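You operate a simulated robot arm through the tools that you are given. There is no shell and no other tool.

The job below is to be done with a simulated robot arm. You get a single attempt, and the scene is never put back.

TASK
Turn the oil on, refit and spin the black ring, wipe the smear.
Fine: grey knob by the oil glass to On first and left so; move it to the thin post by the tube tray, a quarter turn there; green rag, laid back. What is to be rubbed or washed off counts as gone when no trace of it is left.

It is judged by the outcome, as a careful person would: the job done as asked, and still so three seconds after it is handed in. It fails if anything else is knocked over, pushed out of place, dropped, spilled or broken.

THE ROBOT
A 6-joint arm with a two-finger parallel gripper, fixed in place. Base frame: the origin is at the foot of the arm, x ahead of it, y to its left, z up; the work surface is at about z = 0.87. Units: m, rad, N and s.
With the tool pointing down near the work surface it reaches from about 0.24 to 0.64 m from the base axis. Its first joint turns from -1.152 to 1.152 rad. Payload 2.7 kg.
The TCP is the grasp point between the finger pads, 0.023 m short of the fingertips. In the tool frame z runs along the fingers and y along their closing line. Largest opening 0.094 m; finger width 0.038, thickness 0.01; the body of the gripper, 0.054 by 0.096 m, starts 0.039 m behind the TCP.
Orientation is that of the tool frame in the base frame, as a unit quaternion [x, y, z, w]. With the fingers straight down and closing along the base's y, the tool's x points along the base's -x, its y along +y and its z along -z.

THE INTERFACE
- The arm moves only by the tool drive_tool. Its argument "increments" is a list of rows, each a list of 3 entries, a list of its own where there are three numbers: the shift along the base's x, y, z in units of 250 mm (1.0 is 250 mm), then the turn, a rotation vector about the base's x, y, z in units of 120 degrees (1.0 is 120 degrees), then the finger opening in m, from 0 to 0.094. In form: [[[dx, dy, dz], [ax, ay, az], grip], ...]. A call has 1 to 20 rows; each row is the pose to reach, as a shift and turn from the pose commanded when the call began. A call with a number of a shift or a turn outside -1 to 1 is refused whole. A row lasts 0.2 s, in which the tool goes at most 0.05 m and 0.15 rad; a call with a longer step from one row to the next is refused whole, and so is a gripper value outside its range. Where a pose cannot be reached the arm comes as near as it can. A force on the tool above 80 N (or 10 N above the force at the start of the call, whichever is more), or a blocked arm, ends the call early, and 0.2 s more pass. The fingers move at their own pace (about 0.045 m/s each) and stop on an object; they squeeze with about 45 N. The grip force told is the motor's: it shows also when the fingers shut on nothing. Time passes only in rows, and 0.2 s behind the last, so rows that repeat a pose let the fingers close. The reply holds the time, the measured pose of the TCP, the force on the tool along the base axes, the opening and the grip force, in the units named above and with some noise, with the torque about the TCP (base axes, N m) and any sound that the robot's microphone picked up.
- Cameras (640 x 400 px; columns grow to the right, rows downward): "scene" is fixed at [0.0634, -0.4221, 1.4053]; the picture's right is [0.88, -0.48, 0.00], its down [-0.26, -0.48, -0.84] and it looks along [0.40, 0.74, -0.54] (base axes); focal length 273 px, centre (320, 200). "wrist" rides on the gripper at [0.087, 0.016, -0.074] in the tool frame; the picture's right is [-0.18, 0.98, 0.00], its down [-0.58, -0.11, -0.81] and it looks along [-0.79, -0.15, 0.59] (tool axes); focal length 243 px, centre (320, 200).
- capture(camera): a new picture of that camera. The clock stands still meanwhile.
- probe_pixels(camera, pixels): there is no depth. For up to 12 entries [column, row, z] of the newest picture of that camera ("zoom" is the newest enlarged one), the place [x, y] in the base frame at which the ray of that pixel passes the height z, good to about 0.003 m. The clock stands still meanwhile.
- zoom(camera, box): a new picture of the part [left, top, right, bottom] of that camera's present view, enlarged. The clock stands still meanwhile.
- close_job(): hands the job in; it is judged then, once.

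Unless the task says otherwise, let go and move clear before handing in.

The tools are called after "Call:" by a JSON object that holds its "method" and its "body". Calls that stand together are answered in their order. drive_tool: Moves the arm, as the interface text tells. Its arguments: {"type":"object","properties":{"increments":{"type":"array","items":{"type":"array"}}},"required":["increments"]} The other tools are called the same way: capture (camera) takes a picture; probe_pixels (camera, pixels) gives the place at which the rays of pixels pass given heights; zoom (camera, box) takes an enlarged picture of a part of a camera's view; close_job () hands the job in.

At the start:

```text
t: 0.0
tcp_pos: [0.3536, -0.0504, 1.2622]
orientation: [0.0, 1.0, 0.0, -0.001]
wrist_force: [0.2, -0.2, -0.7]
torque: [0.01, 0.01, 0.01]
grip_width: 0.0938
gripper_force: 0.1
```

scene: 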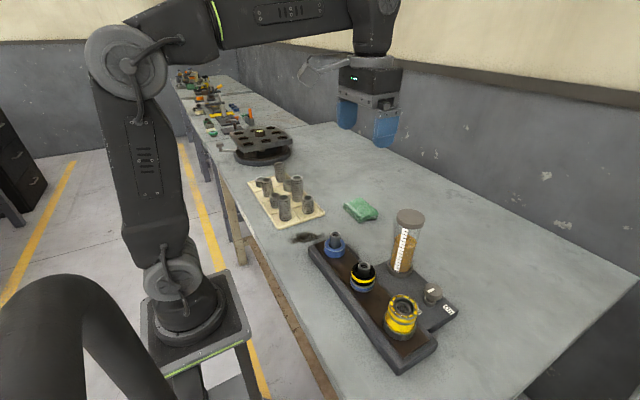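
wrist: 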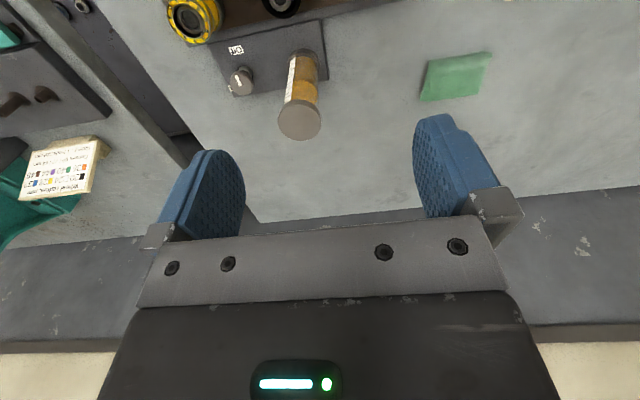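

The scene picture shows the oil glass near (405,240), a grey knob near (433,295), a dark board with three posts and rings (335,245), (362,275), (401,315), a tube tray at (285,200), a green rag at (360,210) and a smear near (305,238). I'll zoom in before moving.

Call:
{"method": "zoom", "body": {"camera": "scene", "box": [290, 200, 470, 380]}}

Call:
{"method": "zoom", "body": {"camera": "scene", "box": [200, 110, 390, 260]}}

Call:
{"method": "zoom", "body": {"camera": "wrist", "box": [160, 0, 340, 150]}}

Call:
{"method": "zoom", "body": {"camera": "scene", "box": [400, 270, 470, 330]}}

```text
2.22 times, centred on (380, 290) of scene
```

zoom: 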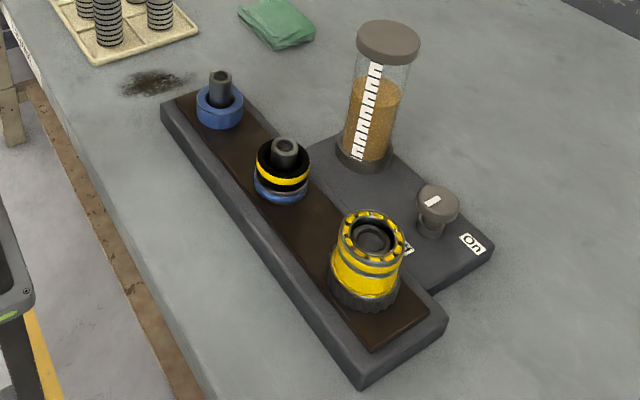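

```text
2.67 times, centred on (295, 185) of scene
```

zoom: 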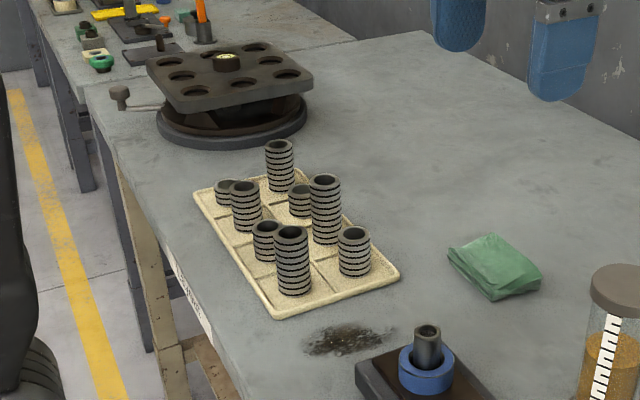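

```text
2.67 times, centred on (250, 75) of wrist
```

zoom: 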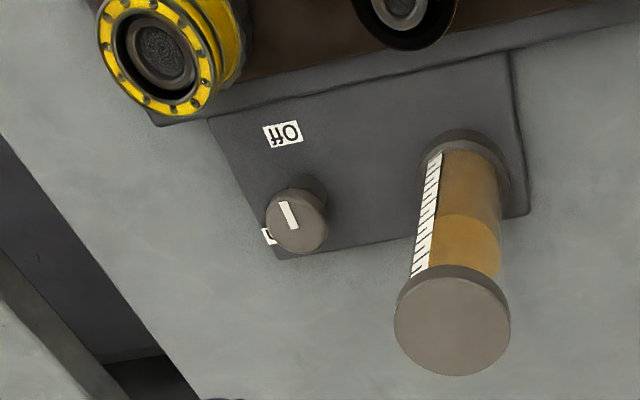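

```text
6.67 times, centred on (435, 300) of scene
```

zoom: 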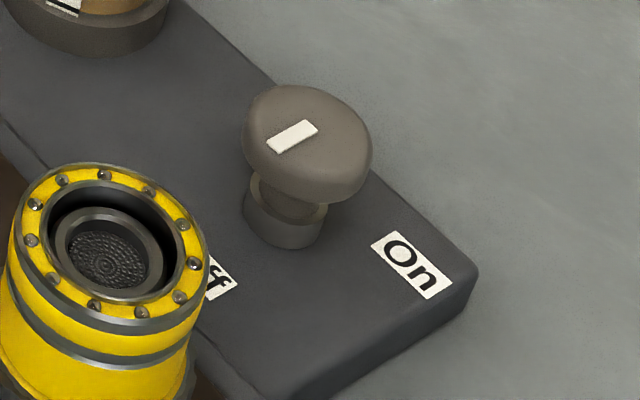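

The zooms show the knob's white mark pointing at "Off", with "On" on the far right side of the plate. The black ring with a yellow band sits on the middle post. I'll probe the main pixels to get positions.

Call:
{"method": "probe_pixels", "body": {"camera": "scene", "pixels": [[432.9, 291, 0.92], [432.9, 291, 0.94], [429.8, 303.7, 0.885], [448.8, 309.3, 0.885], [335, 234, 0.92], [335, 234, 0.94], [362, 268, 0.92], [362, 268, 0.94], [305, 238, 0.87], [360, 212, 0.87], [403, 307, 0.96], [284, 219, 0.87]]}}

Call:
{"method": "probe_pixels", "body": {"camera": "wrist", "pixels": [[241.4, 82.5, 0.92], [241.4, 82.5, 0.94], [235.8, 49.9, 0.885], [299.4, 120, 0.98], [299.4, 120, 1.0], [281, 3, 0.92], [193, 18, 0.95], [455, 75, 0.88]]}}

```text
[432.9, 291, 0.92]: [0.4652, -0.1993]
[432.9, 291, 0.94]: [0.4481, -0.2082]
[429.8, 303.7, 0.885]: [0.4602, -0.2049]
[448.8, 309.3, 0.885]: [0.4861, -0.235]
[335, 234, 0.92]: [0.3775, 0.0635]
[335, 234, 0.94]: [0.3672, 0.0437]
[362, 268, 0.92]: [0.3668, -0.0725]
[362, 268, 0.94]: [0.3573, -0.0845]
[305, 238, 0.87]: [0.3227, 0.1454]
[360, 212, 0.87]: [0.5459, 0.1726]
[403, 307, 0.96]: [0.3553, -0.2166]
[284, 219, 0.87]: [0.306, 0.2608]
```

```text
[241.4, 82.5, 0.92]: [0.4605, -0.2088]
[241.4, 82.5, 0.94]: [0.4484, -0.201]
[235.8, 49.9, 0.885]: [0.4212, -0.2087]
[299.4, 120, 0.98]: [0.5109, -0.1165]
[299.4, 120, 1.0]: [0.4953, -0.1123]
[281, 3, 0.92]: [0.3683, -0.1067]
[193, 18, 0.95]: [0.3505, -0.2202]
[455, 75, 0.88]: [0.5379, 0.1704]
```

Both cameras put the knob near (0.46,-0.204) with its top at about z=0.93, and the Off label lies on its -x side. I'll move the wrist camera closer to check the knob, the rings and the posts.

Call:
{"method": "drive_tool", "body": {"increments": [[[-0.036, -0.1, -0.09], [0, 0, 0], 0.094], [[-0.071, -0.2, -0.18], [0, 0, 0], 0.094], [[-0.107, -0.3, -0.27], [0, 0, 0], 0.094], [[-0.143, -0.4, -0.36], [0, 0, 0], 0.094], [[-0.178, -0.5, -0.45], [0, 0, 0], 0.094], [[-0.214, -0.6, -0.54], [0, 0, 0], 0.094]]}}

Call:
{"method": "capture", "body": {"camera": "wrist"}}

```text
t: 1.4
tcp_pos: [0.3008, -0.2035, 1.1262]
orientation: [-0.001, 1.0, 0.0, 0.001]
wrist_force: [-0.1, -0.9, 0.9]
torque: [-0.02, 0.01, 0.02]
grip_width: 0.094
gripper_force: 0.0
```

```text
taken
```

wrist: 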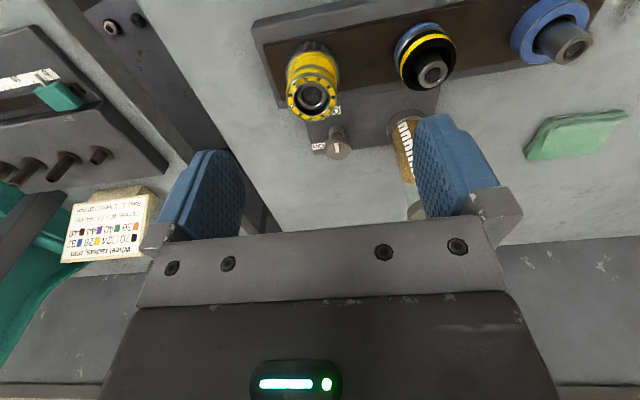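

The wrist picture now shows the board with the yellow part at (312,85), the black ring at (428,60), the blue ring with a post at (555,35), and a printed card at (105,230). I'll zoom in on these.

Call:
{"method": "zoom", "body": {"camera": "wrist", "box": [260, 20, 480, 170]}}

Call:
{"method": "zoom", "body": {"camera": "wrist", "box": [380, 0, 600, 120]}}

Call:
{"method": "zoom", "body": {"camera": "wrist", "box": [50, 180, 170, 280]}}

Call:
{"method": "zoom", "body": {"camera": "scene", "box": [300, 215, 410, 305]}}

Call:
{"method": "zoom", "body": {"camera": "wrist", "box": [290, 90, 380, 170]}}

```text
2.67 times, centred on (370, 95) of wrist
```

zoom: 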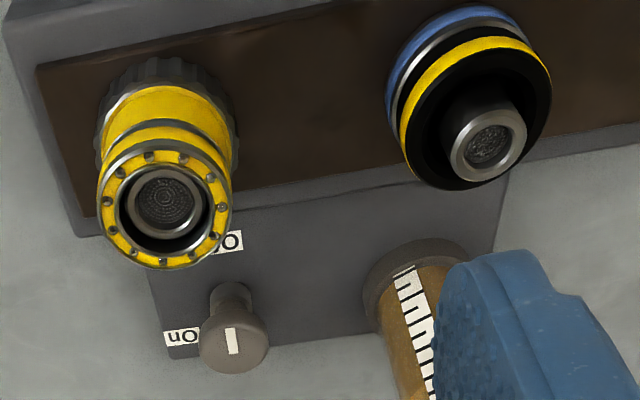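

```text
2.91 times, centred on (490, 60) of wrist
```

zoom: 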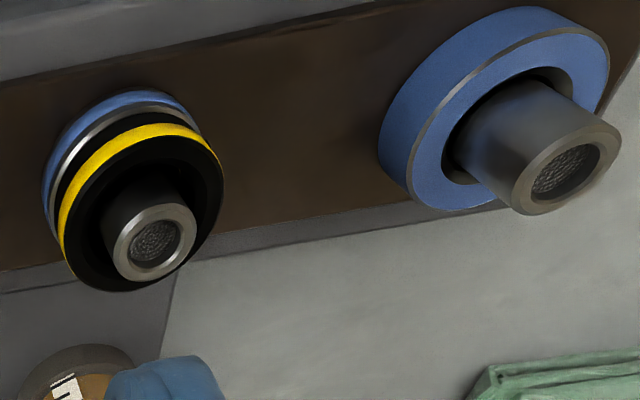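

```text
4.00 times, centred on (110, 230) of wrist
```

zoom: 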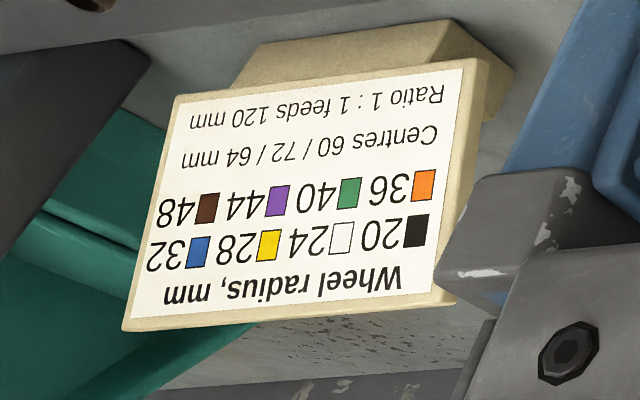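

```text
4.44 times, centred on (355, 260) of scene
```

zoom: 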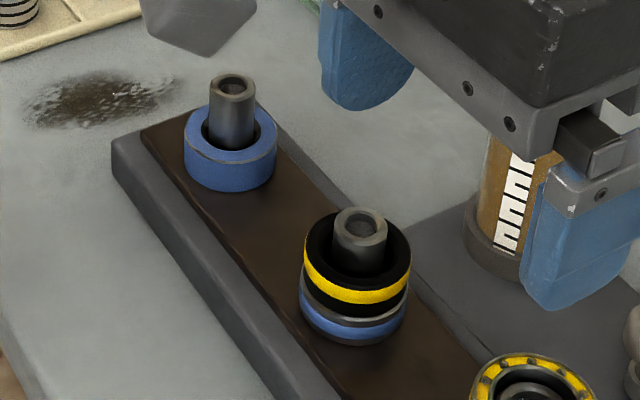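

```text
5.00 times, centred on (335, 130) of wrist
```

zoom: 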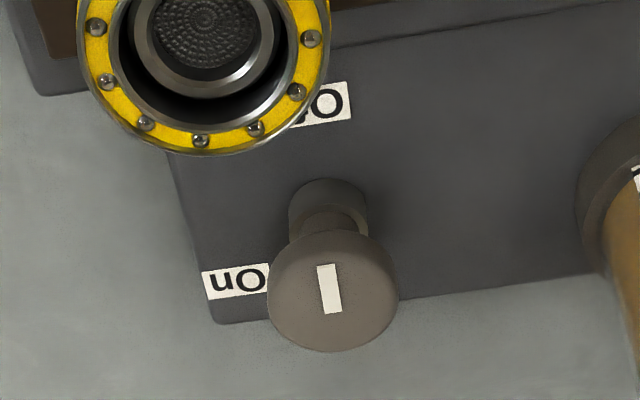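

The Off label is behind the yellow part and On is on the -y side. The knob's stem is at zoom (327,205) and its cap at (332,290). I'll probe the plate geometry and the ring and post tops to triangulate.

Call:
{"method": "probe_pixels", "body": {"camera": "zoom", "pixels": [[327, 200, 0.885], [235, 282, 0.885], [325, 103, 0.885], [332, 290, 0.93], [332, 290, 0.94], [328, 265, 0.93], [330, 312, 0.93], [205, 32, 0.96], [268, 290, 0.93], [398, 290, 0.93]]}}

Call:
{"method": "probe_pixels", "body": {"camera": "wrist", "pixels": [[433, 73, 0.93], [433, 73, 0.94], [433, 73, 0.95], [574, 46, 0.93], [574, 46, 0.94], [574, 46, 0.95], [428, 65, 0.91], [428, 65, 0.92], [549, 33, 0.9]]}}

Call:
{"method": "capture", "body": {"camera": "scene"}}

```text
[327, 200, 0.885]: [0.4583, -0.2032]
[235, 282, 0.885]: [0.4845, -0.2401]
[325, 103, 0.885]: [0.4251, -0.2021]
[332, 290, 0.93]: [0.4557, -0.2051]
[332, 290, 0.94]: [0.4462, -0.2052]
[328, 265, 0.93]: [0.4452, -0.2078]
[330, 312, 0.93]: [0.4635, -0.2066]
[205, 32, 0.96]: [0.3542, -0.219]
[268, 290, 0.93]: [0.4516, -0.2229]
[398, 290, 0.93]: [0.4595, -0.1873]
```

```text
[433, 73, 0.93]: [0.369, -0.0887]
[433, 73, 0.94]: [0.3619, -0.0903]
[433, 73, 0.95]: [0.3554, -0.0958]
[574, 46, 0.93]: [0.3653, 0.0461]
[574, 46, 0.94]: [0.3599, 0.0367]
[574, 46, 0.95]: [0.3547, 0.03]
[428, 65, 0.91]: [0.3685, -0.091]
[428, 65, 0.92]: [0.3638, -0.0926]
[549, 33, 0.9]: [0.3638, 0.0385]
```

```text
taken
```

scene: 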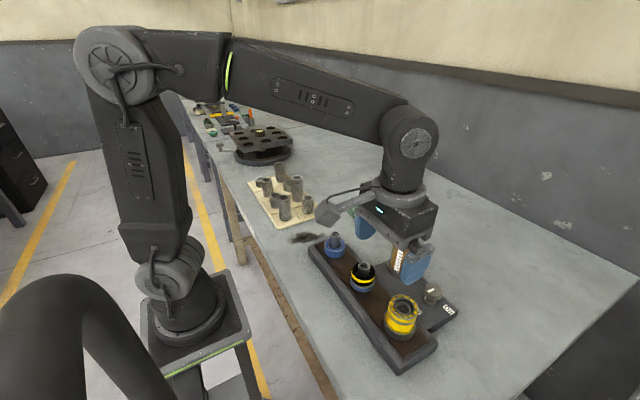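

The plate readings put the knob axis near (0.457,-0.204), with Off at about 187° and On at about 305°. So On is about 120° counter-clockwise seen from above. I'll go above the knob and pre-turn the tool -60°.

Call:
{"method": "drive_tool", "body": {"increments": [[[0.15, 0, 0], [0, 0, -0.07], 0.08], [[0.3, 0, 0], [0, 0, -0.14], 0.08], [[0.45, 0, 0], [0, 0, -0.21], 0.08], [[0.627, -0.01, -0.05], [0, 0, -0.28], 0.08], [[0.627, -0.01, -0.15], [0, 0, -0.35], 0.08], [[0.627, -0.01, -0.25], [0, 0, -0.42], 0.08], [[0.627, -0.01, -0.35], [0, 0, -0.49], 0.08], [[0.627, -0.01, -0.42], [0, 0, -0.5], 0.08], [[0.627, -0.01, -0.42], [0, 0, -0.5], 0.08]]}}

Call:
{"method": "capture", "body": {"camera": "wrist"}}

Call:
{"method": "capture", "body": {"camera": "scene"}}

```text
t: 3.4
tcp_pos: [0.456, -0.2033, 1.0211]
orientation: [0.5, 0.866, 0.001, 0.0]
wrist_force: [0.2, 0.3, 0.1]
torque: [0.01, 0.03, 0.02]
grip_width: 0.0801
gripper_force: 0.1
```

```text
taken
```

wrist: 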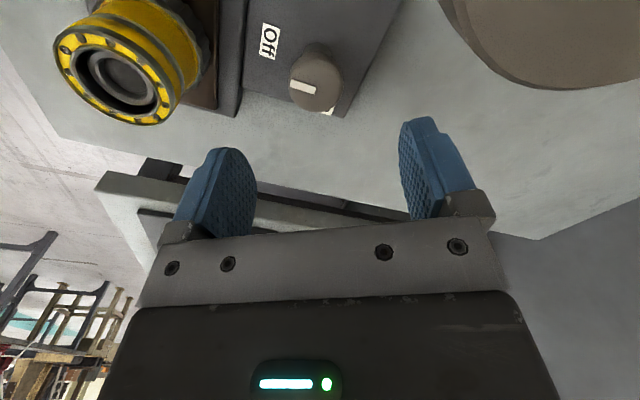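

```text
taken
```

scene: 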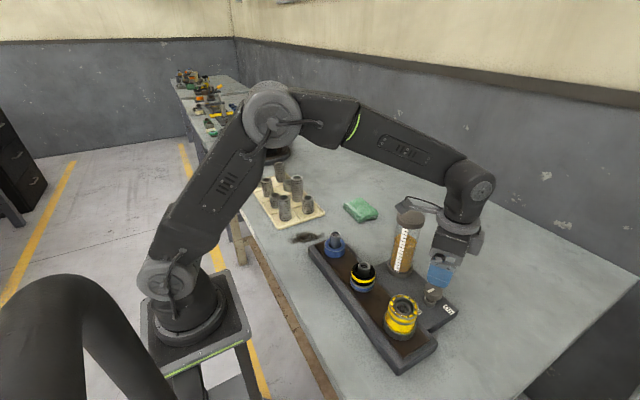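

The tool is at (0.456,-0.203,1.021), and the wrist picture shows the knob cap at (316,80) with its mark pointing towards Off at (270,42). The camera bracket would come fairly close to the glass, so I'll check the cap centre and start from about -40° instead.

Call:
{"method": "zoom", "body": {"camera": "wrist", "box": [230, 10, 390, 130]}}

Call:
{"method": "probe_pixels", "body": {"camera": "wrist", "pixels": [[316, 83, 0.93], [316, 83, 0.935], [270, 42, 0.885], [328, 112, 0.885], [290, 88, 0.93], [342, 78, 0.93], [292, 86, 0.93], [316, 90, 0.93], [525, 80, 0.98], [115, 82, 0.96]]}}

Call:
{"method": "zoom", "body": {"camera": "scene", "box": [380, 190, 500, 320]}}

```text
3.33 times, centred on (310, 70) of wrist
```

zoom: 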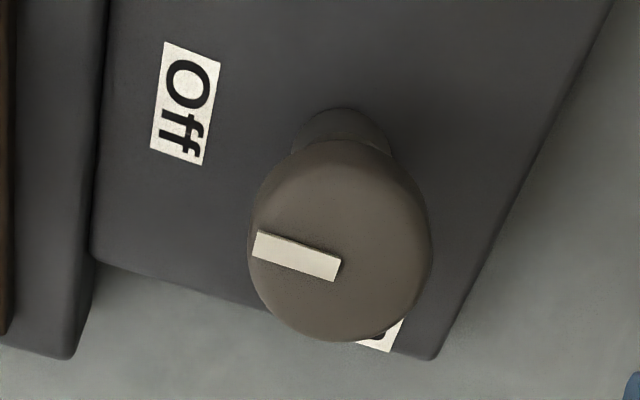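

```text
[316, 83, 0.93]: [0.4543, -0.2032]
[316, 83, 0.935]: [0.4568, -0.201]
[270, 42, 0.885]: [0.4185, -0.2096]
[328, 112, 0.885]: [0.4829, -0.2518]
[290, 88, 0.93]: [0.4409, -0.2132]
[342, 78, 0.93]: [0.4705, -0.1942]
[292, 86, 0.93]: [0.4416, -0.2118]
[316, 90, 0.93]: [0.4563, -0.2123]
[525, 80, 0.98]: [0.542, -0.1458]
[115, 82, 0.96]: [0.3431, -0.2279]
```

```text
3.08 times, centred on (440, 255) of scene
```

zoom: 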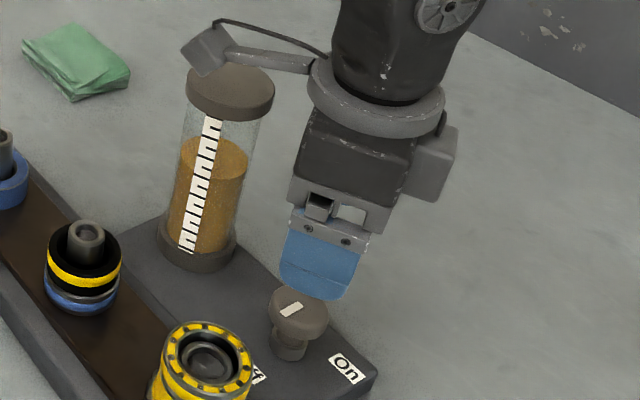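

The knob centre reads about (0.456,-0.203), so the tool is aligned over it. I'll lower the tool around the cap, grip, and watch the forces.

Call:
{"method": "drive_tool", "body": {"increments": [[[0, 0, 0], [0, 0, 0.07], 0.07], [[0, 0, -0.08], [0, 0, 0.14], 0.07], [[0, 0, -0.16], [0, 0, 0.1667], 0.07], [[0, 0, -0.24], [0, 0, 0.1667], 0.07], [[0, 0, -0.32], [0, 0, 0.1667], 0.07], [[0, 0, -0.37], [0, 0, 0.1667], 0.07], [[0, 0, -0.4], [0, 0, 0.1667], 0.07], [[0, 0, -0.4], [0, 0, 0.1667], 0.07]]}}

Call:
{"method": "zoom", "body": {"camera": "scene", "box": [380, 220, 500, 340]}}

Call:
{"method": "capture", "body": {"camera": "wrist"}}

```text
t: 5.2
tcp_pos: [0.4582, -0.2025, 0.9209]
orientation: [0.342, 0.94, -0.001, 0.0]
wrist_force: [0.1, -0.3, 0.1]
torque: [0.03, -0.02, 0.04]
grip_width: 0.07
gripper_force: 0.0
```

```text
3.33 times, centred on (440, 280) of scene
```

zoom: 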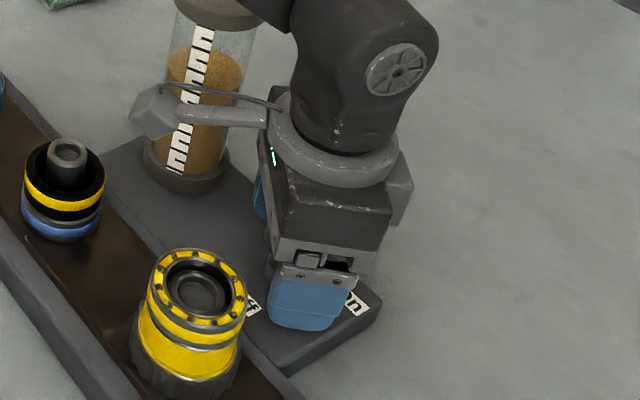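

```text
taken
```

wrist: 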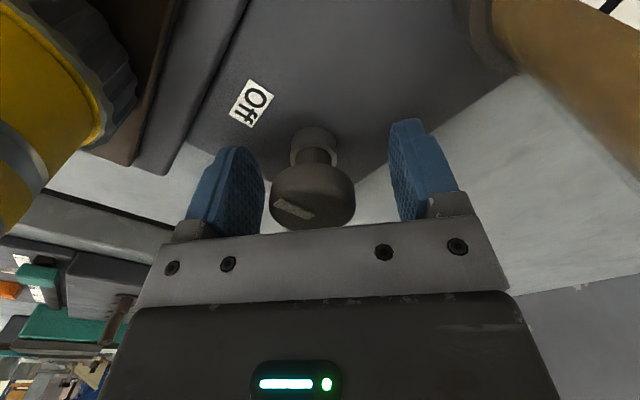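

The cap is between the pads, with its centre near (313,190). I'll check the centring before closing.

Call:
{"method": "probe_pixels", "body": {"camera": "wrist", "pixels": [[313, 200, 0.93], [270, 200, 0.925], [356, 196, 0.925], [313, 182, 0.93], [316, 145, 0.89], [250, 104, 0.885]]}}

Call:
{"method": "zoom", "body": {"camera": "wrist", "box": [230, 100, 410, 240]}}

```text
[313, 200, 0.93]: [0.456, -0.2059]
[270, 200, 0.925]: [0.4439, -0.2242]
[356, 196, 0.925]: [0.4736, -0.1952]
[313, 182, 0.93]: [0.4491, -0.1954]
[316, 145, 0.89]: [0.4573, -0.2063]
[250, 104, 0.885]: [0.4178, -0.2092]
```

```text
2.86 times, centred on (320, 170) of wrist
```

zoom: 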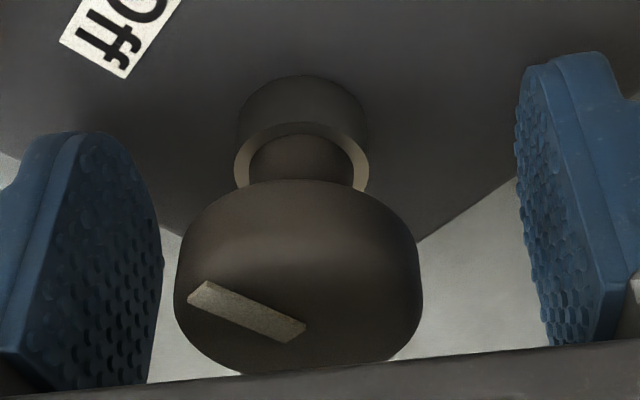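

The knob sits about 3 mm to the -y side of the tool centre. I'll shift by that much and close gently on the cap.

Call:
{"method": "drive_tool", "body": {"increments": [[[-0.008, -0.011, 0], [0, 0, 0], 0.06], [[-0.008, -0.011, 0], [0, 0, 0], 0.05], [[-0.008, -0.011, 0], [0, 0, 0], 0.042], [[-0.008, -0.011, 0], [0, 0, 0], 0.03], [[-0.008, -0.011, 0], [0, 0, 0], 0.025], [[-0.008, -0.011, 0], [0, 0, 0], 0.025]]}}

Call:
{"method": "capture", "body": {"camera": "wrist"}}

```text
t: 6.6
tcp_pos: [0.4558, -0.2051, 0.922]
orientation: [0.342, 0.94, 0.001, 0.002]
wrist_force: [3.7, 4.6, -1.2]
torque: [0.01, -0.03, -0.01]
grip_width: 0.0373
gripper_force: 45.1
```

```text
taken
```

wrist: 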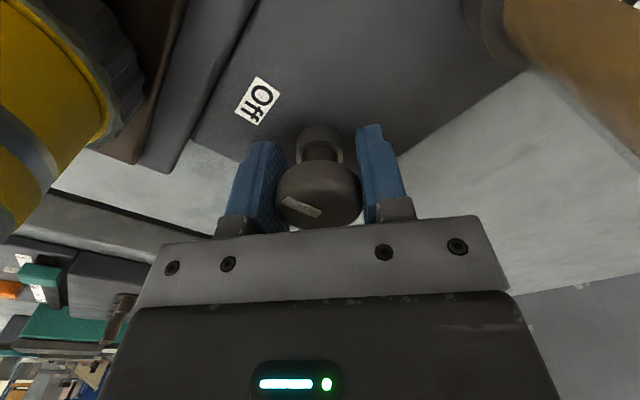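

The cap is gripped at 0.0373 m with 45 N, and the side load is small. I'll turn counter-clockwise about 34° first and watch the torque.

Call:
{"method": "drive_tool", "body": {"increments": [[[0.002, 0.003, 0], [0, 0, 0.05], 0.025], [[0.002, 0.003, 0], [0, 0, 0.1], 0.025], [[0.002, 0.003, 0], [0, 0, 0.15], 0.025], [[0.002, 0.003, 0], [0, 0, 0.2], 0.025], [[0.002, 0.003, 0], [0, 0, 0.25], 0.025], [[0.002, 0.003, 0], [0, 0, 0.283], 0.025]]}}

Call:
{"method": "capture", "body": {"camera": "wrist"}}

```text
t: 8.0
tcp_pos: [0.4562, -0.2044, 0.9222]
orientation: [0.052, 0.999, 0.0, 0.001]
wrist_force: [2.7, 9.1, 2.8]
torque: [-0.23, -0.39, 0.01]
grip_width: 0.0377
gripper_force: 45.2
```

```text
taken
```

wrist: 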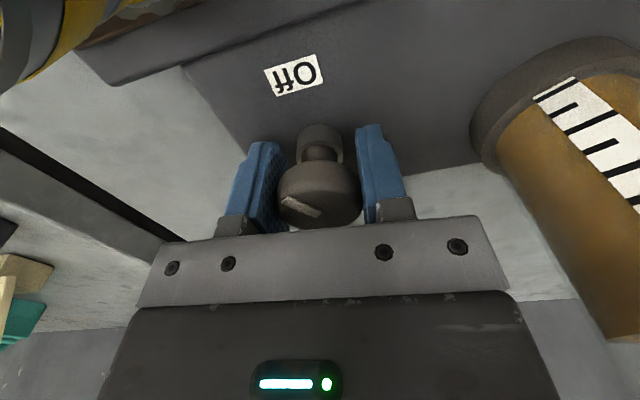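

The mark kept its place relative to the fingers, so the knob is turning freely. I'll carry on by another 72° with a 1 mm side correction.

Call:
{"method": "drive_tool", "body": {"increments": [[[0.002, 0.004, 0], [0, 0, 0.06], 0.025], [[0.002, 0.004, 0], [0, 0, 0.12], 0.025], [[0.002, 0.004, 0], [0, 0, 0.18], 0.025], [[0.002, 0.004, 0], [0, 0, 0.24], 0.025], [[0.002, 0.004, 0], [0, 0, 0.3], 0.025], [[0.002, 0.004, 0], [0, 0, 0.36], 0.025], [[0.002, 0.004, 0], [0, 0, 0.42], 0.025], [[0.002, 0.004, 0], [0, 0, 0.48], 0.025], [[0.002, 0.004, 0], [0, 0, 0.54], 0.025], [[0.002, 0.004, 0], [0, 0, 0.6], 0.025], [[0.002, 0.004, 0], [0, 0, 0.6], 0.025]]}}

Call:
{"method": "capture", "body": {"camera": "wrist"}}

Call:
{"method": "zoom", "body": {"camera": "scene", "box": [380, 220, 500, 340]}}

```text
t: 10.4
tcp_pos: [0.4553, -0.2049, 0.9213]
orientation: [-0.545, 0.838, 0.002, 0.001]
wrist_force: [-11.1, 13.0, 2.2]
torque: [0.11, -0.19, -0.95]
grip_width: 0.0374
gripper_force: 44.7
```

```text
taken
```

wrist: 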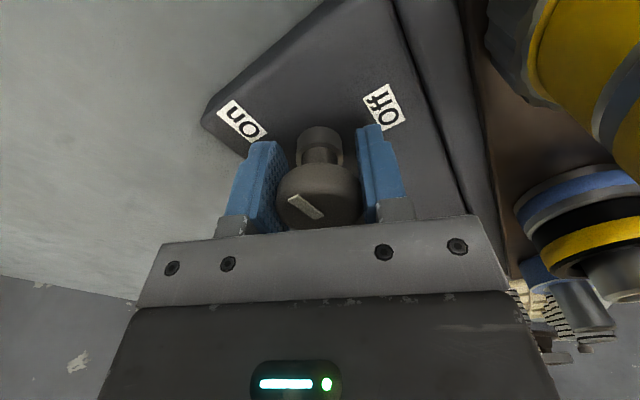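

```text
3.33 times, centred on (440, 280) of scene
```

zoom: 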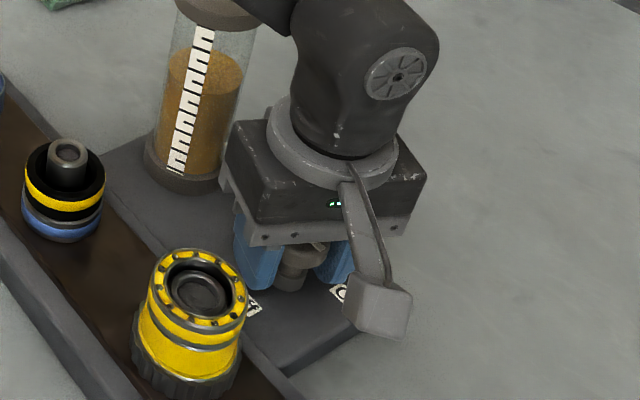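

The torque about z rose to -0.95 N m and the mark slipped slightly relative to the fingers, so the knob is probably at its end stop. I'll look closely to see whether it points at On.

Call:
{"method": "zoom", "body": {"camera": "wrist", "box": [200, 80, 420, 240]}}

Call:
{"method": "probe_pixels", "body": {"camera": "wrist", "pixels": [[242, 120, 0.885], [383, 106, 0.885], [320, 140, 0.89], [290, 198, 0.933], [322, 216, 0.933], [319, 200, 0.933]]}}

```text
2.50 times, centred on (310, 160) of wrist
```

zoom: 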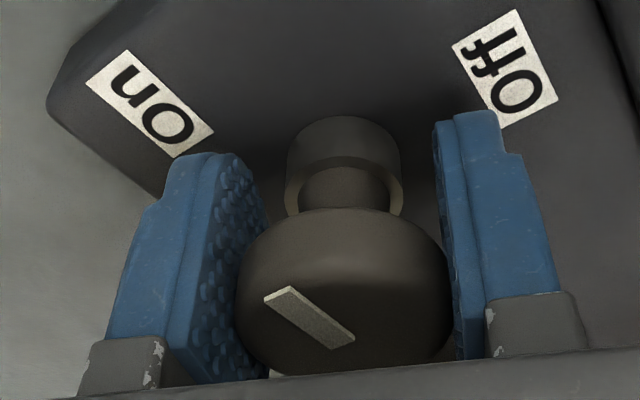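

```text
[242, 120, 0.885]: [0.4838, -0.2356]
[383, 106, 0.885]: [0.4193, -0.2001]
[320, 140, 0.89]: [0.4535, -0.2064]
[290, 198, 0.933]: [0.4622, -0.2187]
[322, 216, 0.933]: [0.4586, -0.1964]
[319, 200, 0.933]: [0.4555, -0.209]
```

The knob turned about 90° and then resisted, with the mark now at about -81°, while the On label is nearer -48° from the axis. I'll let go, rise, and look at it from a clear view.

Call:
{"method": "drive_tool", "body": {"increments": [[[0, 0, 0], [0, 0, 0], 0.05], [[0, 0, 0], [0, 0, 0], 0.07], [[0, 0, 0.06], [0, 0, 0], 0.07], [[0, 0, 0.2], [0, 0, 0], 0.07], [[0, 0, 0.36], [0, 0, 0], 0.07], [[0, 0, 0.5], [0, 0, 0], 0.07]]}}

Call:
{"method": "capture", "body": {"camera": "wrist"}}

Call:
{"method": "zoom", "body": {"camera": "scene", "box": [370, 200, 480, 340]}}

```text
t: 11.8
tcp_pos: [0.4561, -0.2045, 1.0469]
orientation: [-0.544, 0.839, 0.0, -0.001]
wrist_force: [-0.7, 1.1, 0.0]
torque: [-0.01, -0.01, 0.02]
grip_width: 0.0701
gripper_force: 0.0
```

```text
taken
```

wrist: 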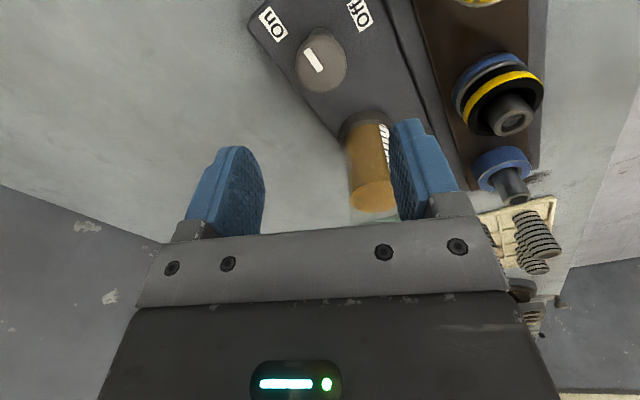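

```text
2.86 times, centred on (425, 270) of scene
```

zoom: 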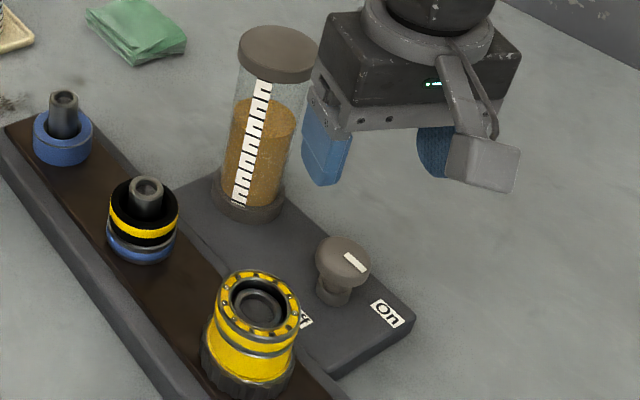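

The scene zoom shows the mark at (357,262), now pointing towards the On label at (388,313). I'll measure the direction accurately.

Call:
{"method": "zoom", "body": {"camera": "wrist", "box": [240, 0, 400, 110]}}

Call:
{"method": "zoom", "body": {"camera": "scene", "box": [400, 270, 470, 330]}}

```text
3.64 times, centred on (320, 55) of wrist
```

zoom: 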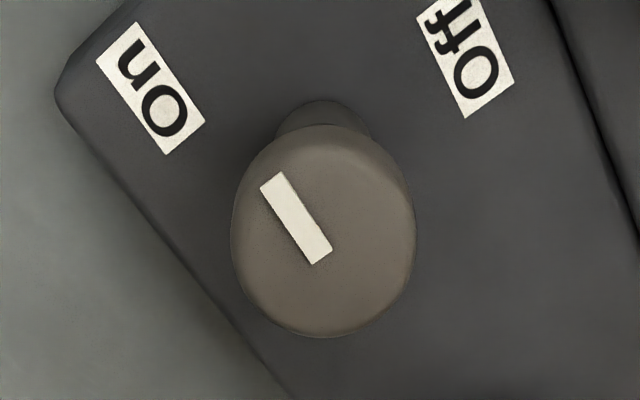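

```text
6.67 times, centred on (435, 300) of scene
```

zoom: 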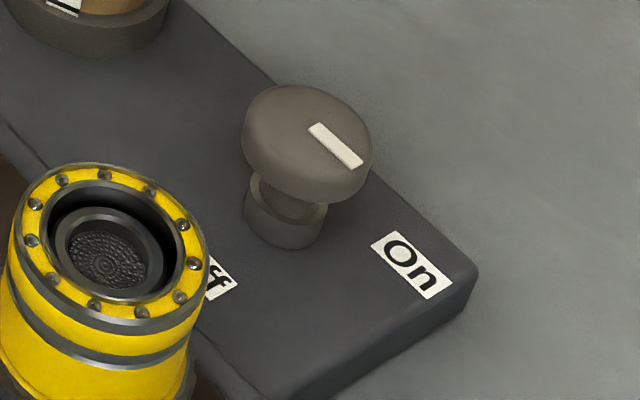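

I'll probe both ends of the mark, before and after, and the labels in this same view.

Call:
{"method": "probe_pixels", "body": {"camera": "zoom", "pixels": [[316, 128, 0.932], [357, 164, 0.932], [272, 146, 0.932], [312, 126, 0.932], [412, 264, 0.885], [286, 222, 0.893], [307, 140, 0.932]]}}

Call:
{"method": "probe_pixels", "body": {"camera": "wrist", "pixels": [[307.5, 50, 0.932], [320.5, 71.5, 0.932], [273.5, 24, 0.885], [359.5, 14, 0.885], [321.5, 65, 0.932], [320.5, 88, 0.893]]}}

```text
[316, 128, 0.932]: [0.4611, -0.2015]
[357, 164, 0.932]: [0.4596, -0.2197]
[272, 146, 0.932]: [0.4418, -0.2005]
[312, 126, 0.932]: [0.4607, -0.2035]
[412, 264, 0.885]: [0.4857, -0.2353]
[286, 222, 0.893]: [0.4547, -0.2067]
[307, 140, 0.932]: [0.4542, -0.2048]
```

```text
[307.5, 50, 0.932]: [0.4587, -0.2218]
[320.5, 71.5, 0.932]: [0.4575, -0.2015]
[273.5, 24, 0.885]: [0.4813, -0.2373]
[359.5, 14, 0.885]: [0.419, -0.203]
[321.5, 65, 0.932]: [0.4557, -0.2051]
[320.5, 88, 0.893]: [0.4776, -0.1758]
```

The mark turned from about 178° to about 270° and then met a firm stop. The On label sits further round, though, so I'll re-grip with a fresh wrist angle and test whether the knob will go further.

Call:
{"method": "drive_tool", "body": {"increments": [[[0, 0, 0], [0, 0, -0.07], 0.07], [[0, 0, 0], [0, 0, -0.14], 0.07], [[0, 0, 0], [0, 0, -0.21], 0.07], [[0, 0, 0], [0, 0, -0.28], 0.07], [[0, 0, 0], [0, 0, -0.35], 0.07], [[0, 0, 0], [0, 0, -0.42], 0.07], [[0, 0, 0], [0, 0, -0.49], 0.07], [[0, 0, -0.1], [0, 0, -0.55], 0.07], [[0, 0, -0.25], [0, 0, -0.55], 0.07], [[0, 0, -0.4], [0, 0, -0.55], 0.07], [[0, 0, -0.5], [0, 0, -0.55], 0.07], [[0, 0, -0.5], [0, 0, -0.55], 0.05], [[0, 0, -0.5], [0, 0, -0.55], 0.035], [[0, 0, -0.5], [0, 0, -0.55], 0.025], [[0, 0, -0.5], [0, 0, -0.55], 0.025]]}}

Call:
{"method": "capture", "body": {"camera": "wrist"}}

```text
t: 15.0
tcp_pos: [0.4554, -0.2056, 0.9213]
orientation: [0.0, 1.0, 0.0, 0.0]
wrist_force: [0.3, 0.0, -4.7]
torque: [-0.02, -0.29, 0.02]
grip_width: 0.0378
gripper_force: 45.4
```

```text
taken
```

wrist: 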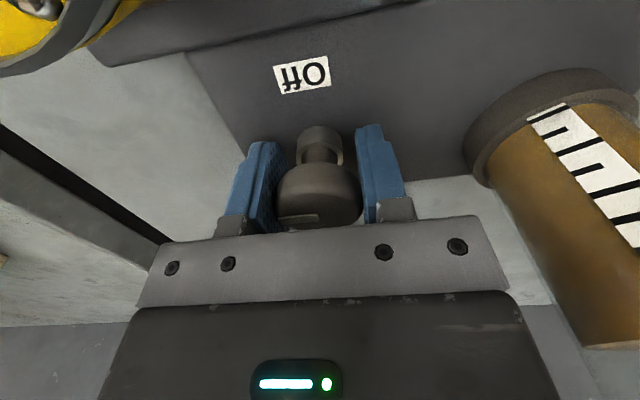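

The knob is gripped again with almost no side load. I'll turn counter-clockwise in small steps, about 12° in all, and read the torque.

Call:
{"method": "drive_tool", "body": {"increments": [[[0, 0, 0], [0, 0, 0.03], 0.025], [[0, 0, 0], [0, 0, 0.06], 0.025], [[0, 0, 0], [0, 0, 0.1], 0.025]]}}

Call:
{"method": "capture", "body": {"camera": "wrist"}}

```text
t: 15.8
tcp_pos: [0.4562, -0.205, 0.9214]
orientation: [-0.105, 0.995, 0.001, 0.0]
wrist_force: [0.7, 0.1, -6.6]
torque: [0.02, 0.05, -1.0]
grip_width: 0.0371
gripper_force: 45.3
```

```text
taken
```

wrist: 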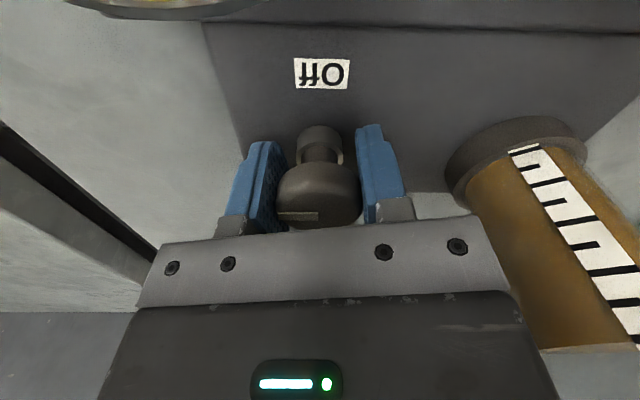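

The torque went straight to -1.0 N m and the knob only slipped in the grip, so this is its end stop on the On side. I'll release, rise, and move back to look at the knob, the black ring and the posts.

Call:
{"method": "drive_tool", "body": {"increments": [[[0, 0, 0], [0, 0, -0.03], 0.05], [[0, 0, 0], [0, 0, -0.06], 0.07], [[0, 0, 0.1], [0, 0, -0.1], 0.07], [[0, 0, 0.25], [0, 0, -0.1], 0.07], [[0, 0, 0.4], [0, 0, -0.1], 0.07], [[-0.1, 0.1, 0.5], [0, 0, -0.1], 0.08], [[-0.25, 0.2, 0.5], [0, 0, -0.1], 0.09], [[-0.4, 0.3, 0.5], [0, 0, -0.1], 0.09], [[-0.55, 0.4, 0.5], [0, 0, -0.1], 0.09], [[-0.7, 0.45, 0.5], [0, 0, -0.1], 0.09]]}}

Call:
{"method": "capture", "body": {"camera": "wrist"}}

Call:
{"method": "capture", "body": {"camera": "scene"}}

```text
t: 18.0
tcp_pos: [0.2806, -0.0913, 1.0463]
orientation: [0.0, 1.0, 0.001, 0.0]
wrist_force: [-0.1, -0.2, 0.7]
torque: [-0.03, -0.04, 0.0]
grip_width: 0.0901
gripper_force: 0.1
```

```text
taken
```

wrist: 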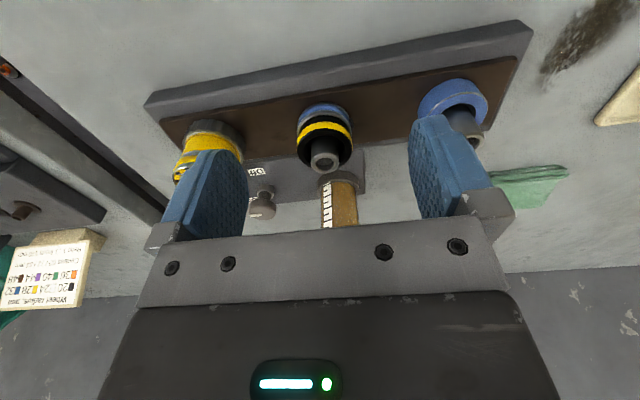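

```text
taken
```

scene: 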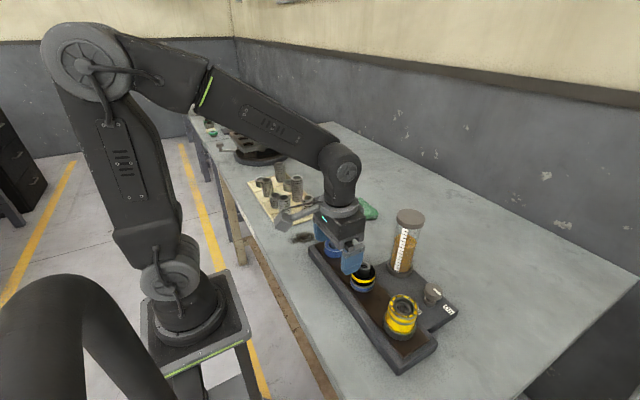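

The arm is clear and the black ring shows at (324,137) in the wrist view, with the target post at (462,110). I'll zoom in on both, and on the knob to confirm it stayed at On.

Call:
{"method": "zoom", "body": {"camera": "wrist", "box": [270, 80, 390, 190]}}

Call:
{"method": "zoom", "body": {"camera": "wrist", "box": [400, 50, 520, 160]}}

Call:
{"method": "zoom", "body": {"camera": "scene", "box": [330, 240, 460, 345]}}

```text
3.64 times, centred on (330, 135) of wrist
```

zoom: 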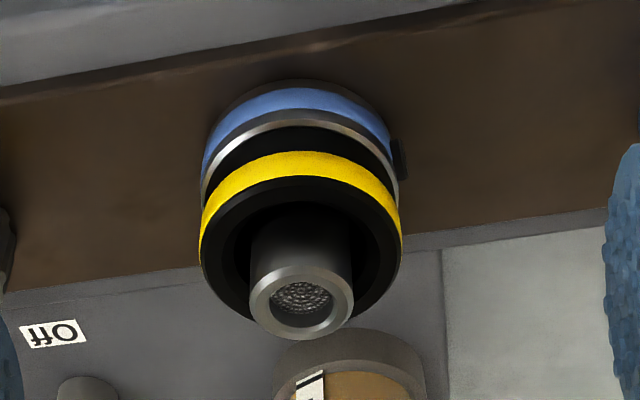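

```text
3.64 times, centred on (460, 105) of wrist
```

zoom: 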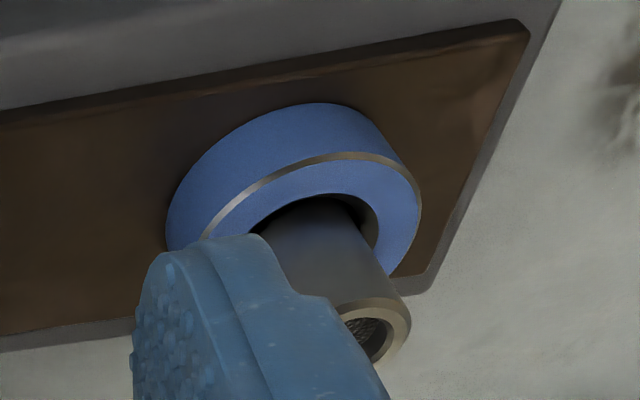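

```text
3.81 times, centred on (395, 292) of scene
```

zoom: 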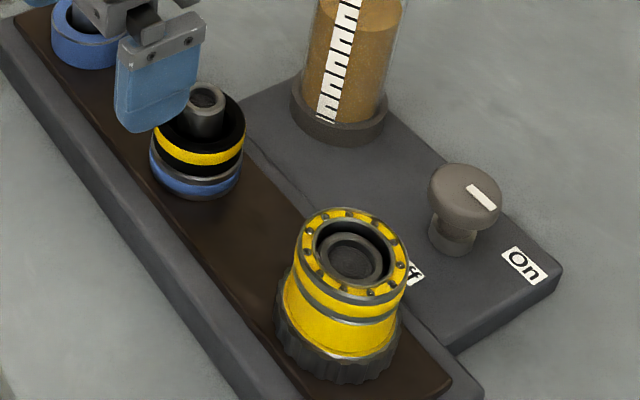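

The knob still points to On. I'll triangulate the tops of the middle post, black ring and target post from both cameras.

Call:
{"method": "probe_pixels", "body": {"camera": "scene", "pixels": [[364.8, 265.2, 0.93], [364.8, 265.2, 0.94], [364.8, 265.2, 0.95], [335.4, 234.3, 0.93], [335.4, 234.3, 0.94], [335.4, 234.3, 0.95], [363, 273, 0.92], [363, 273, 0.93], [363, 283, 0.9]]}}

Call:
{"method": "probe_pixels", "body": {"camera": "wrist", "pixels": [[325, 162.5, 0.93], [325, 162.5, 0.94], [325, 162.5, 0.95], [474, 141, 0.93], [474, 141, 0.94], [474, 141, 0.95], [324.5, 149, 0.92], [324.5, 149, 0.93], [297, 137, 0.92], [352, 139, 0.92], [324, 125, 0.92]]}}

```text
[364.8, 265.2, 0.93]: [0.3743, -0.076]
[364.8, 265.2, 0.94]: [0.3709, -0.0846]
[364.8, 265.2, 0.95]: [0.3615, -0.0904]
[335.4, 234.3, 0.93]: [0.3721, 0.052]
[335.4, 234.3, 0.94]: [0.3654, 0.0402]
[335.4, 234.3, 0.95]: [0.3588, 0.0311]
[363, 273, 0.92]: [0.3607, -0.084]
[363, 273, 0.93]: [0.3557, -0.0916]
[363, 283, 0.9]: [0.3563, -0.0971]
```

```text
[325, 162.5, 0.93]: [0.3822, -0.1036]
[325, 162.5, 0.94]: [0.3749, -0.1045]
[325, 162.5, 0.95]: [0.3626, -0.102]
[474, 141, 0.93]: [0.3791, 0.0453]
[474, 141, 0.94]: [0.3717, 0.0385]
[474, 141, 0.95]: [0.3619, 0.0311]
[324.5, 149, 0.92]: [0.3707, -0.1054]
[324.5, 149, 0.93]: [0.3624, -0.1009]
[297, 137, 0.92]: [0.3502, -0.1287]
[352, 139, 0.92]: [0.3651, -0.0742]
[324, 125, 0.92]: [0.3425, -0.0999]
```

The middle post is near (0.354,-0.10) with its top at about z=0.96, and the target post is near (0.359,0.031) with its top at about 0.95. I'll go lower in front of the ring to measure the height of each part of the stack.

Call:
{"method": "drive_tool", "body": {"increments": [[[-0.04, -0.03, -0.1], [0, 0, 0], 0.094], [[-0.08, -0.03, -0.2], [0, 0, 0], 0.094], [[-0.08, -0.03, -0.3], [0, 0, 0], 0.094], [[-0.08, -0.03, -0.3], [0, 0, 0], 0.094]]}}

Call:
{"method": "capture", "body": {"camera": "wrist"}}

Call:
{"method": "zoom", "body": {"camera": "wrist", "box": [240, 60, 400, 220]}}

Call:
{"method": "zoom", "body": {"camera": "scene", "box": [330, 240, 400, 300]}}

```text
t: 19.0
tcp_pos: [0.2614, -0.1001, 0.9715]
orientation: [0.001, 1.0, 0.001, 0.0]
wrist_force: [0.4, -0.2, 0.5]
torque: [0.0, 0.0, -0.03]
grip_width: 0.0939
gripper_force: 0.0
```

```text
taken
```

wrist: 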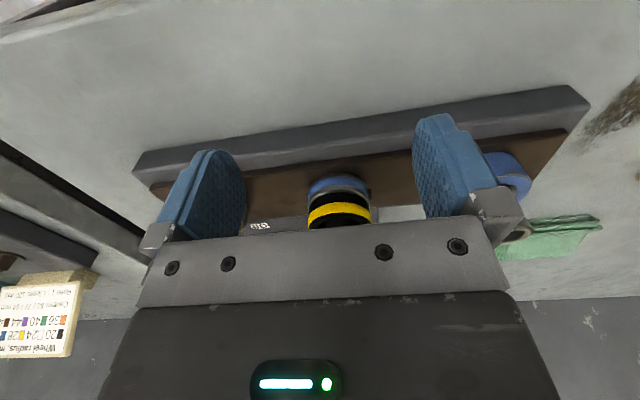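

```text
2.50 times, centred on (320, 140) of wrist
```

zoom: 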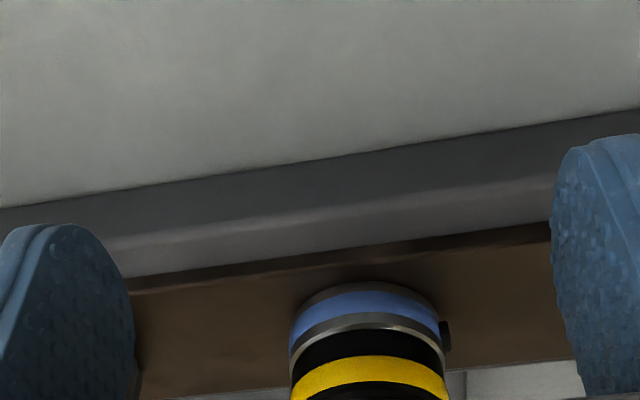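

```text
6.67 times, centred on (365, 270) of scene
```

zoom: 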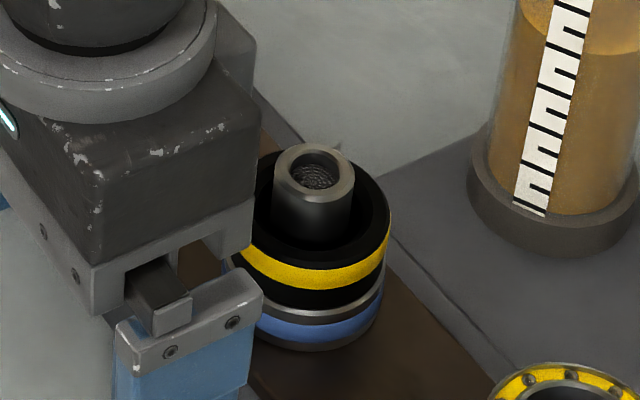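

The stack reads as board top about 0.907, blue part up to about 0.926, black ring about 0.926–0.943, and post top about 0.96. I'll now take the same relative view of the target post, with y shifted by exactly 0.13 m, to get an accurate transfer vector.

Call:
{"method": "drive_tool", "body": {"increments": [[[0.04, 0.03, 0.15], [0, 0, 0], 0.094], [[0.08, 0.1, 0.3], [0, 0, 0], 0.094], [[0.08, 0.25, 0.3], [0, 0, 0], 0.094], [[0.08, 0.4, 0.3], [0, 0, 0], 0.094], [[0.08, 0.55, 0.3], [0, 0, 0], 0.094], [[0.08, 0.55, 0.3], [0, 0, 0], 0.094]]}}

Call:
{"method": "capture", "body": {"camera": "wrist"}}

Call:
{"method": "zoom", "body": {"camera": "wrist", "box": [270, 80, 390, 190]}}

Call:
{"method": "zoom", "body": {"camera": "scene", "box": [330, 240, 400, 300]}}

```text
t: 20.4
tcp_pos: [0.2811, 0.0376, 1.0467]
orientation: [0.0, 1.0, 0.002, 0.0]
wrist_force: [-0.6, 0.3, -0.5]
torque: [-0.01, -0.02, -0.04]
grip_width: 0.0941
gripper_force: 0.0
```

```text
taken
```

wrist: 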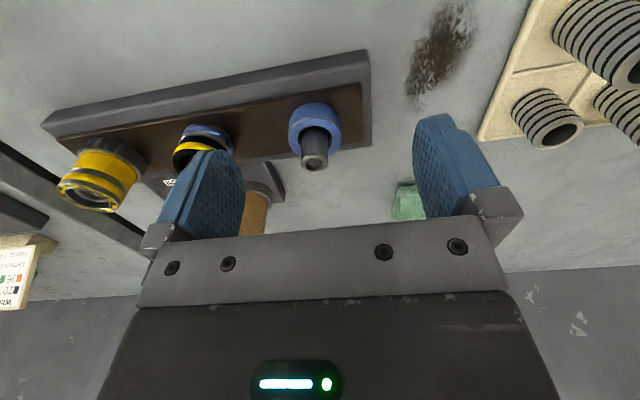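

```text
3.64 times, centred on (330, 135) of wrist
```

zoom: 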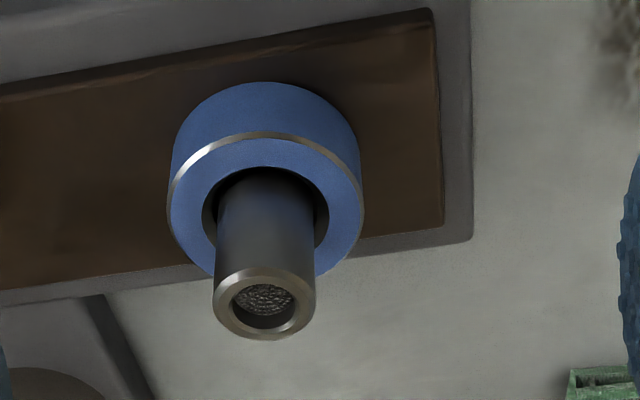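

```text
6.67 times, centred on (365, 270) of scene
```

zoom: 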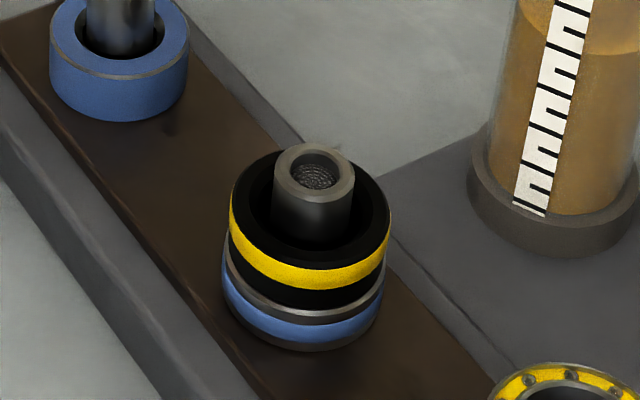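

Compared with the middle post, the target post top sits 10.7 px left and 1.4 px down. That makes the spacing about 0.12 m along y with almost no x change, the same pitch as from the yellow post. I'll probe once more for the ring centre.

Call:
{"method": "probe_pixels", "body": {"camera": "scene", "pixels": [[364.1, 265.8, 0.96], [364.1, 265.8, 0.965], [363.5, 271.8, 0.945], [363.5, 271.8, 0.95], [335.4, 234.3, 0.96], [335.4, 234.3, 0.965]]}}

Call:
{"method": "probe_pixels", "body": {"camera": "wrist", "pixels": [[314.3, 164, 0.96], [314.3, 164, 0.965], [314.5, 136.5, 0.93], [102, 190, 0.96]]}}

```text
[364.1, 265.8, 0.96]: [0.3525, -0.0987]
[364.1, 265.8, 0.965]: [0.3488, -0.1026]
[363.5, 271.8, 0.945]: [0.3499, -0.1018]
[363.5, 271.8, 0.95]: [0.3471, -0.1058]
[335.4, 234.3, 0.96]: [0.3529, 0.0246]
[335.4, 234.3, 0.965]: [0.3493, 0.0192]
```

```text
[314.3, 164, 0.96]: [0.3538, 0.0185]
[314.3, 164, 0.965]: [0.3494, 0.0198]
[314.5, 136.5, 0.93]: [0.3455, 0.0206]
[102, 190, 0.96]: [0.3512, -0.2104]
```

The target post is at about (0.351,0.020) and the middle post at about (0.351,-0.101), both with tops at about 0.962. I'll hover over the ring with the tool turned +45°, so a 90° clockwise turn stays within easy wrist range.

Call:
{"method": "drive_tool", "body": {"increments": [[[0.04, -0.08, 0], [0, 0, 0.065], 0.094], [[0.09, -0.18, 0], [0, 0, 0.13], 0.094], [[0.14, -0.28, 0], [0, 0, 0.195], 0.094], [[0.19, -0.38, 0], [0, 0, 0.26], 0.094], [[0.24, -0.48, 0], [0, 0, 0.32], 0.094], [[0.28, -0.556, 0], [0, 0, 0.375], 0.094], [[0.28, -0.556, -0.1], [0, 0, 0.375], 0.094], [[0.28, -0.556, -0.1], [0, 0, 0.375], 0.094]]}}

Call:
{"method": "capture", "body": {"camera": "wrist"}}

Call:
{"method": "zoom", "body": {"camera": "scene", "box": [310, 190, 430, 310]}}

```text
t: 22.2
tcp_pos: [0.3514, -0.1018, 1.0223]
orientation: [-0.383, 0.924, 0.0, 0.0]
wrist_force: [0.6, 0.1, 0.2]
torque: [-0.04, -0.01, 0.01]
grip_width: 0.0939
gripper_force: 0.0
```

```text
taken
```

wrist: 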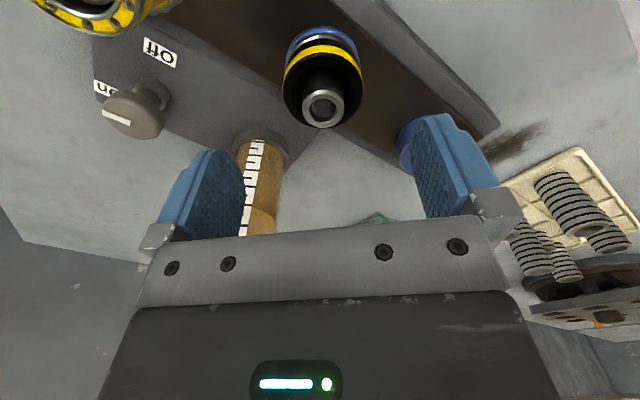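

```text
3.33 times, centred on (370, 250) of scene
```

zoom: 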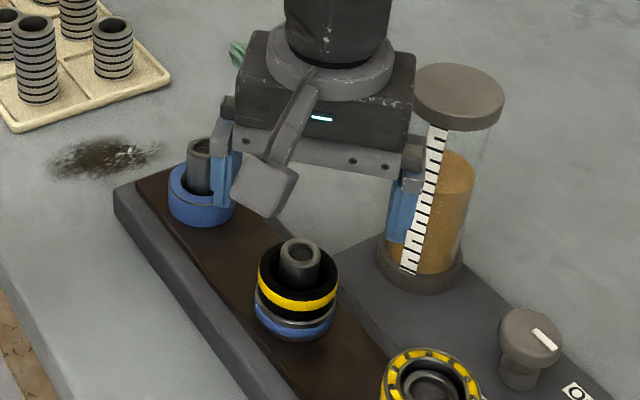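

The ring is at (322,90) in the wrist view and the tool hovers over it. I'll check the centre from here.

Call:
{"method": "probe_pixels", "body": {"camera": "wrist", "pixels": [[324, 107, 0.962], [322, 94, 0.945], [285, 95, 0.945], [361, 92, 0.945]]}}

Call:
{"method": "zoom", "body": {"camera": "wrist", "box": [260, 10, 390, 140]}}

```text
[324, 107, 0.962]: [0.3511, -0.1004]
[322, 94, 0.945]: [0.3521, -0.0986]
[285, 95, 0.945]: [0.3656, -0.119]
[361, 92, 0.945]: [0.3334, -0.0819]
```

```text
3.08 times, centred on (325, 75) of wrist
```

zoom: 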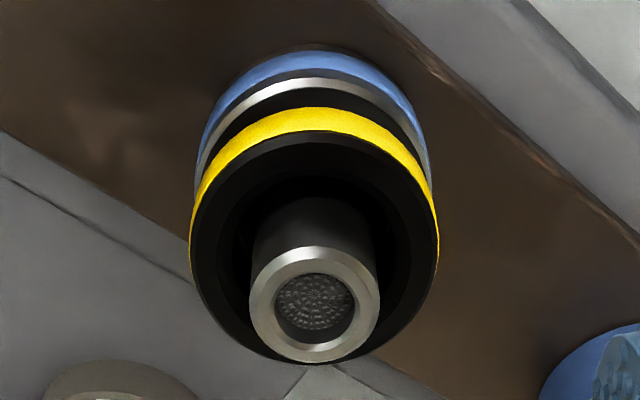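

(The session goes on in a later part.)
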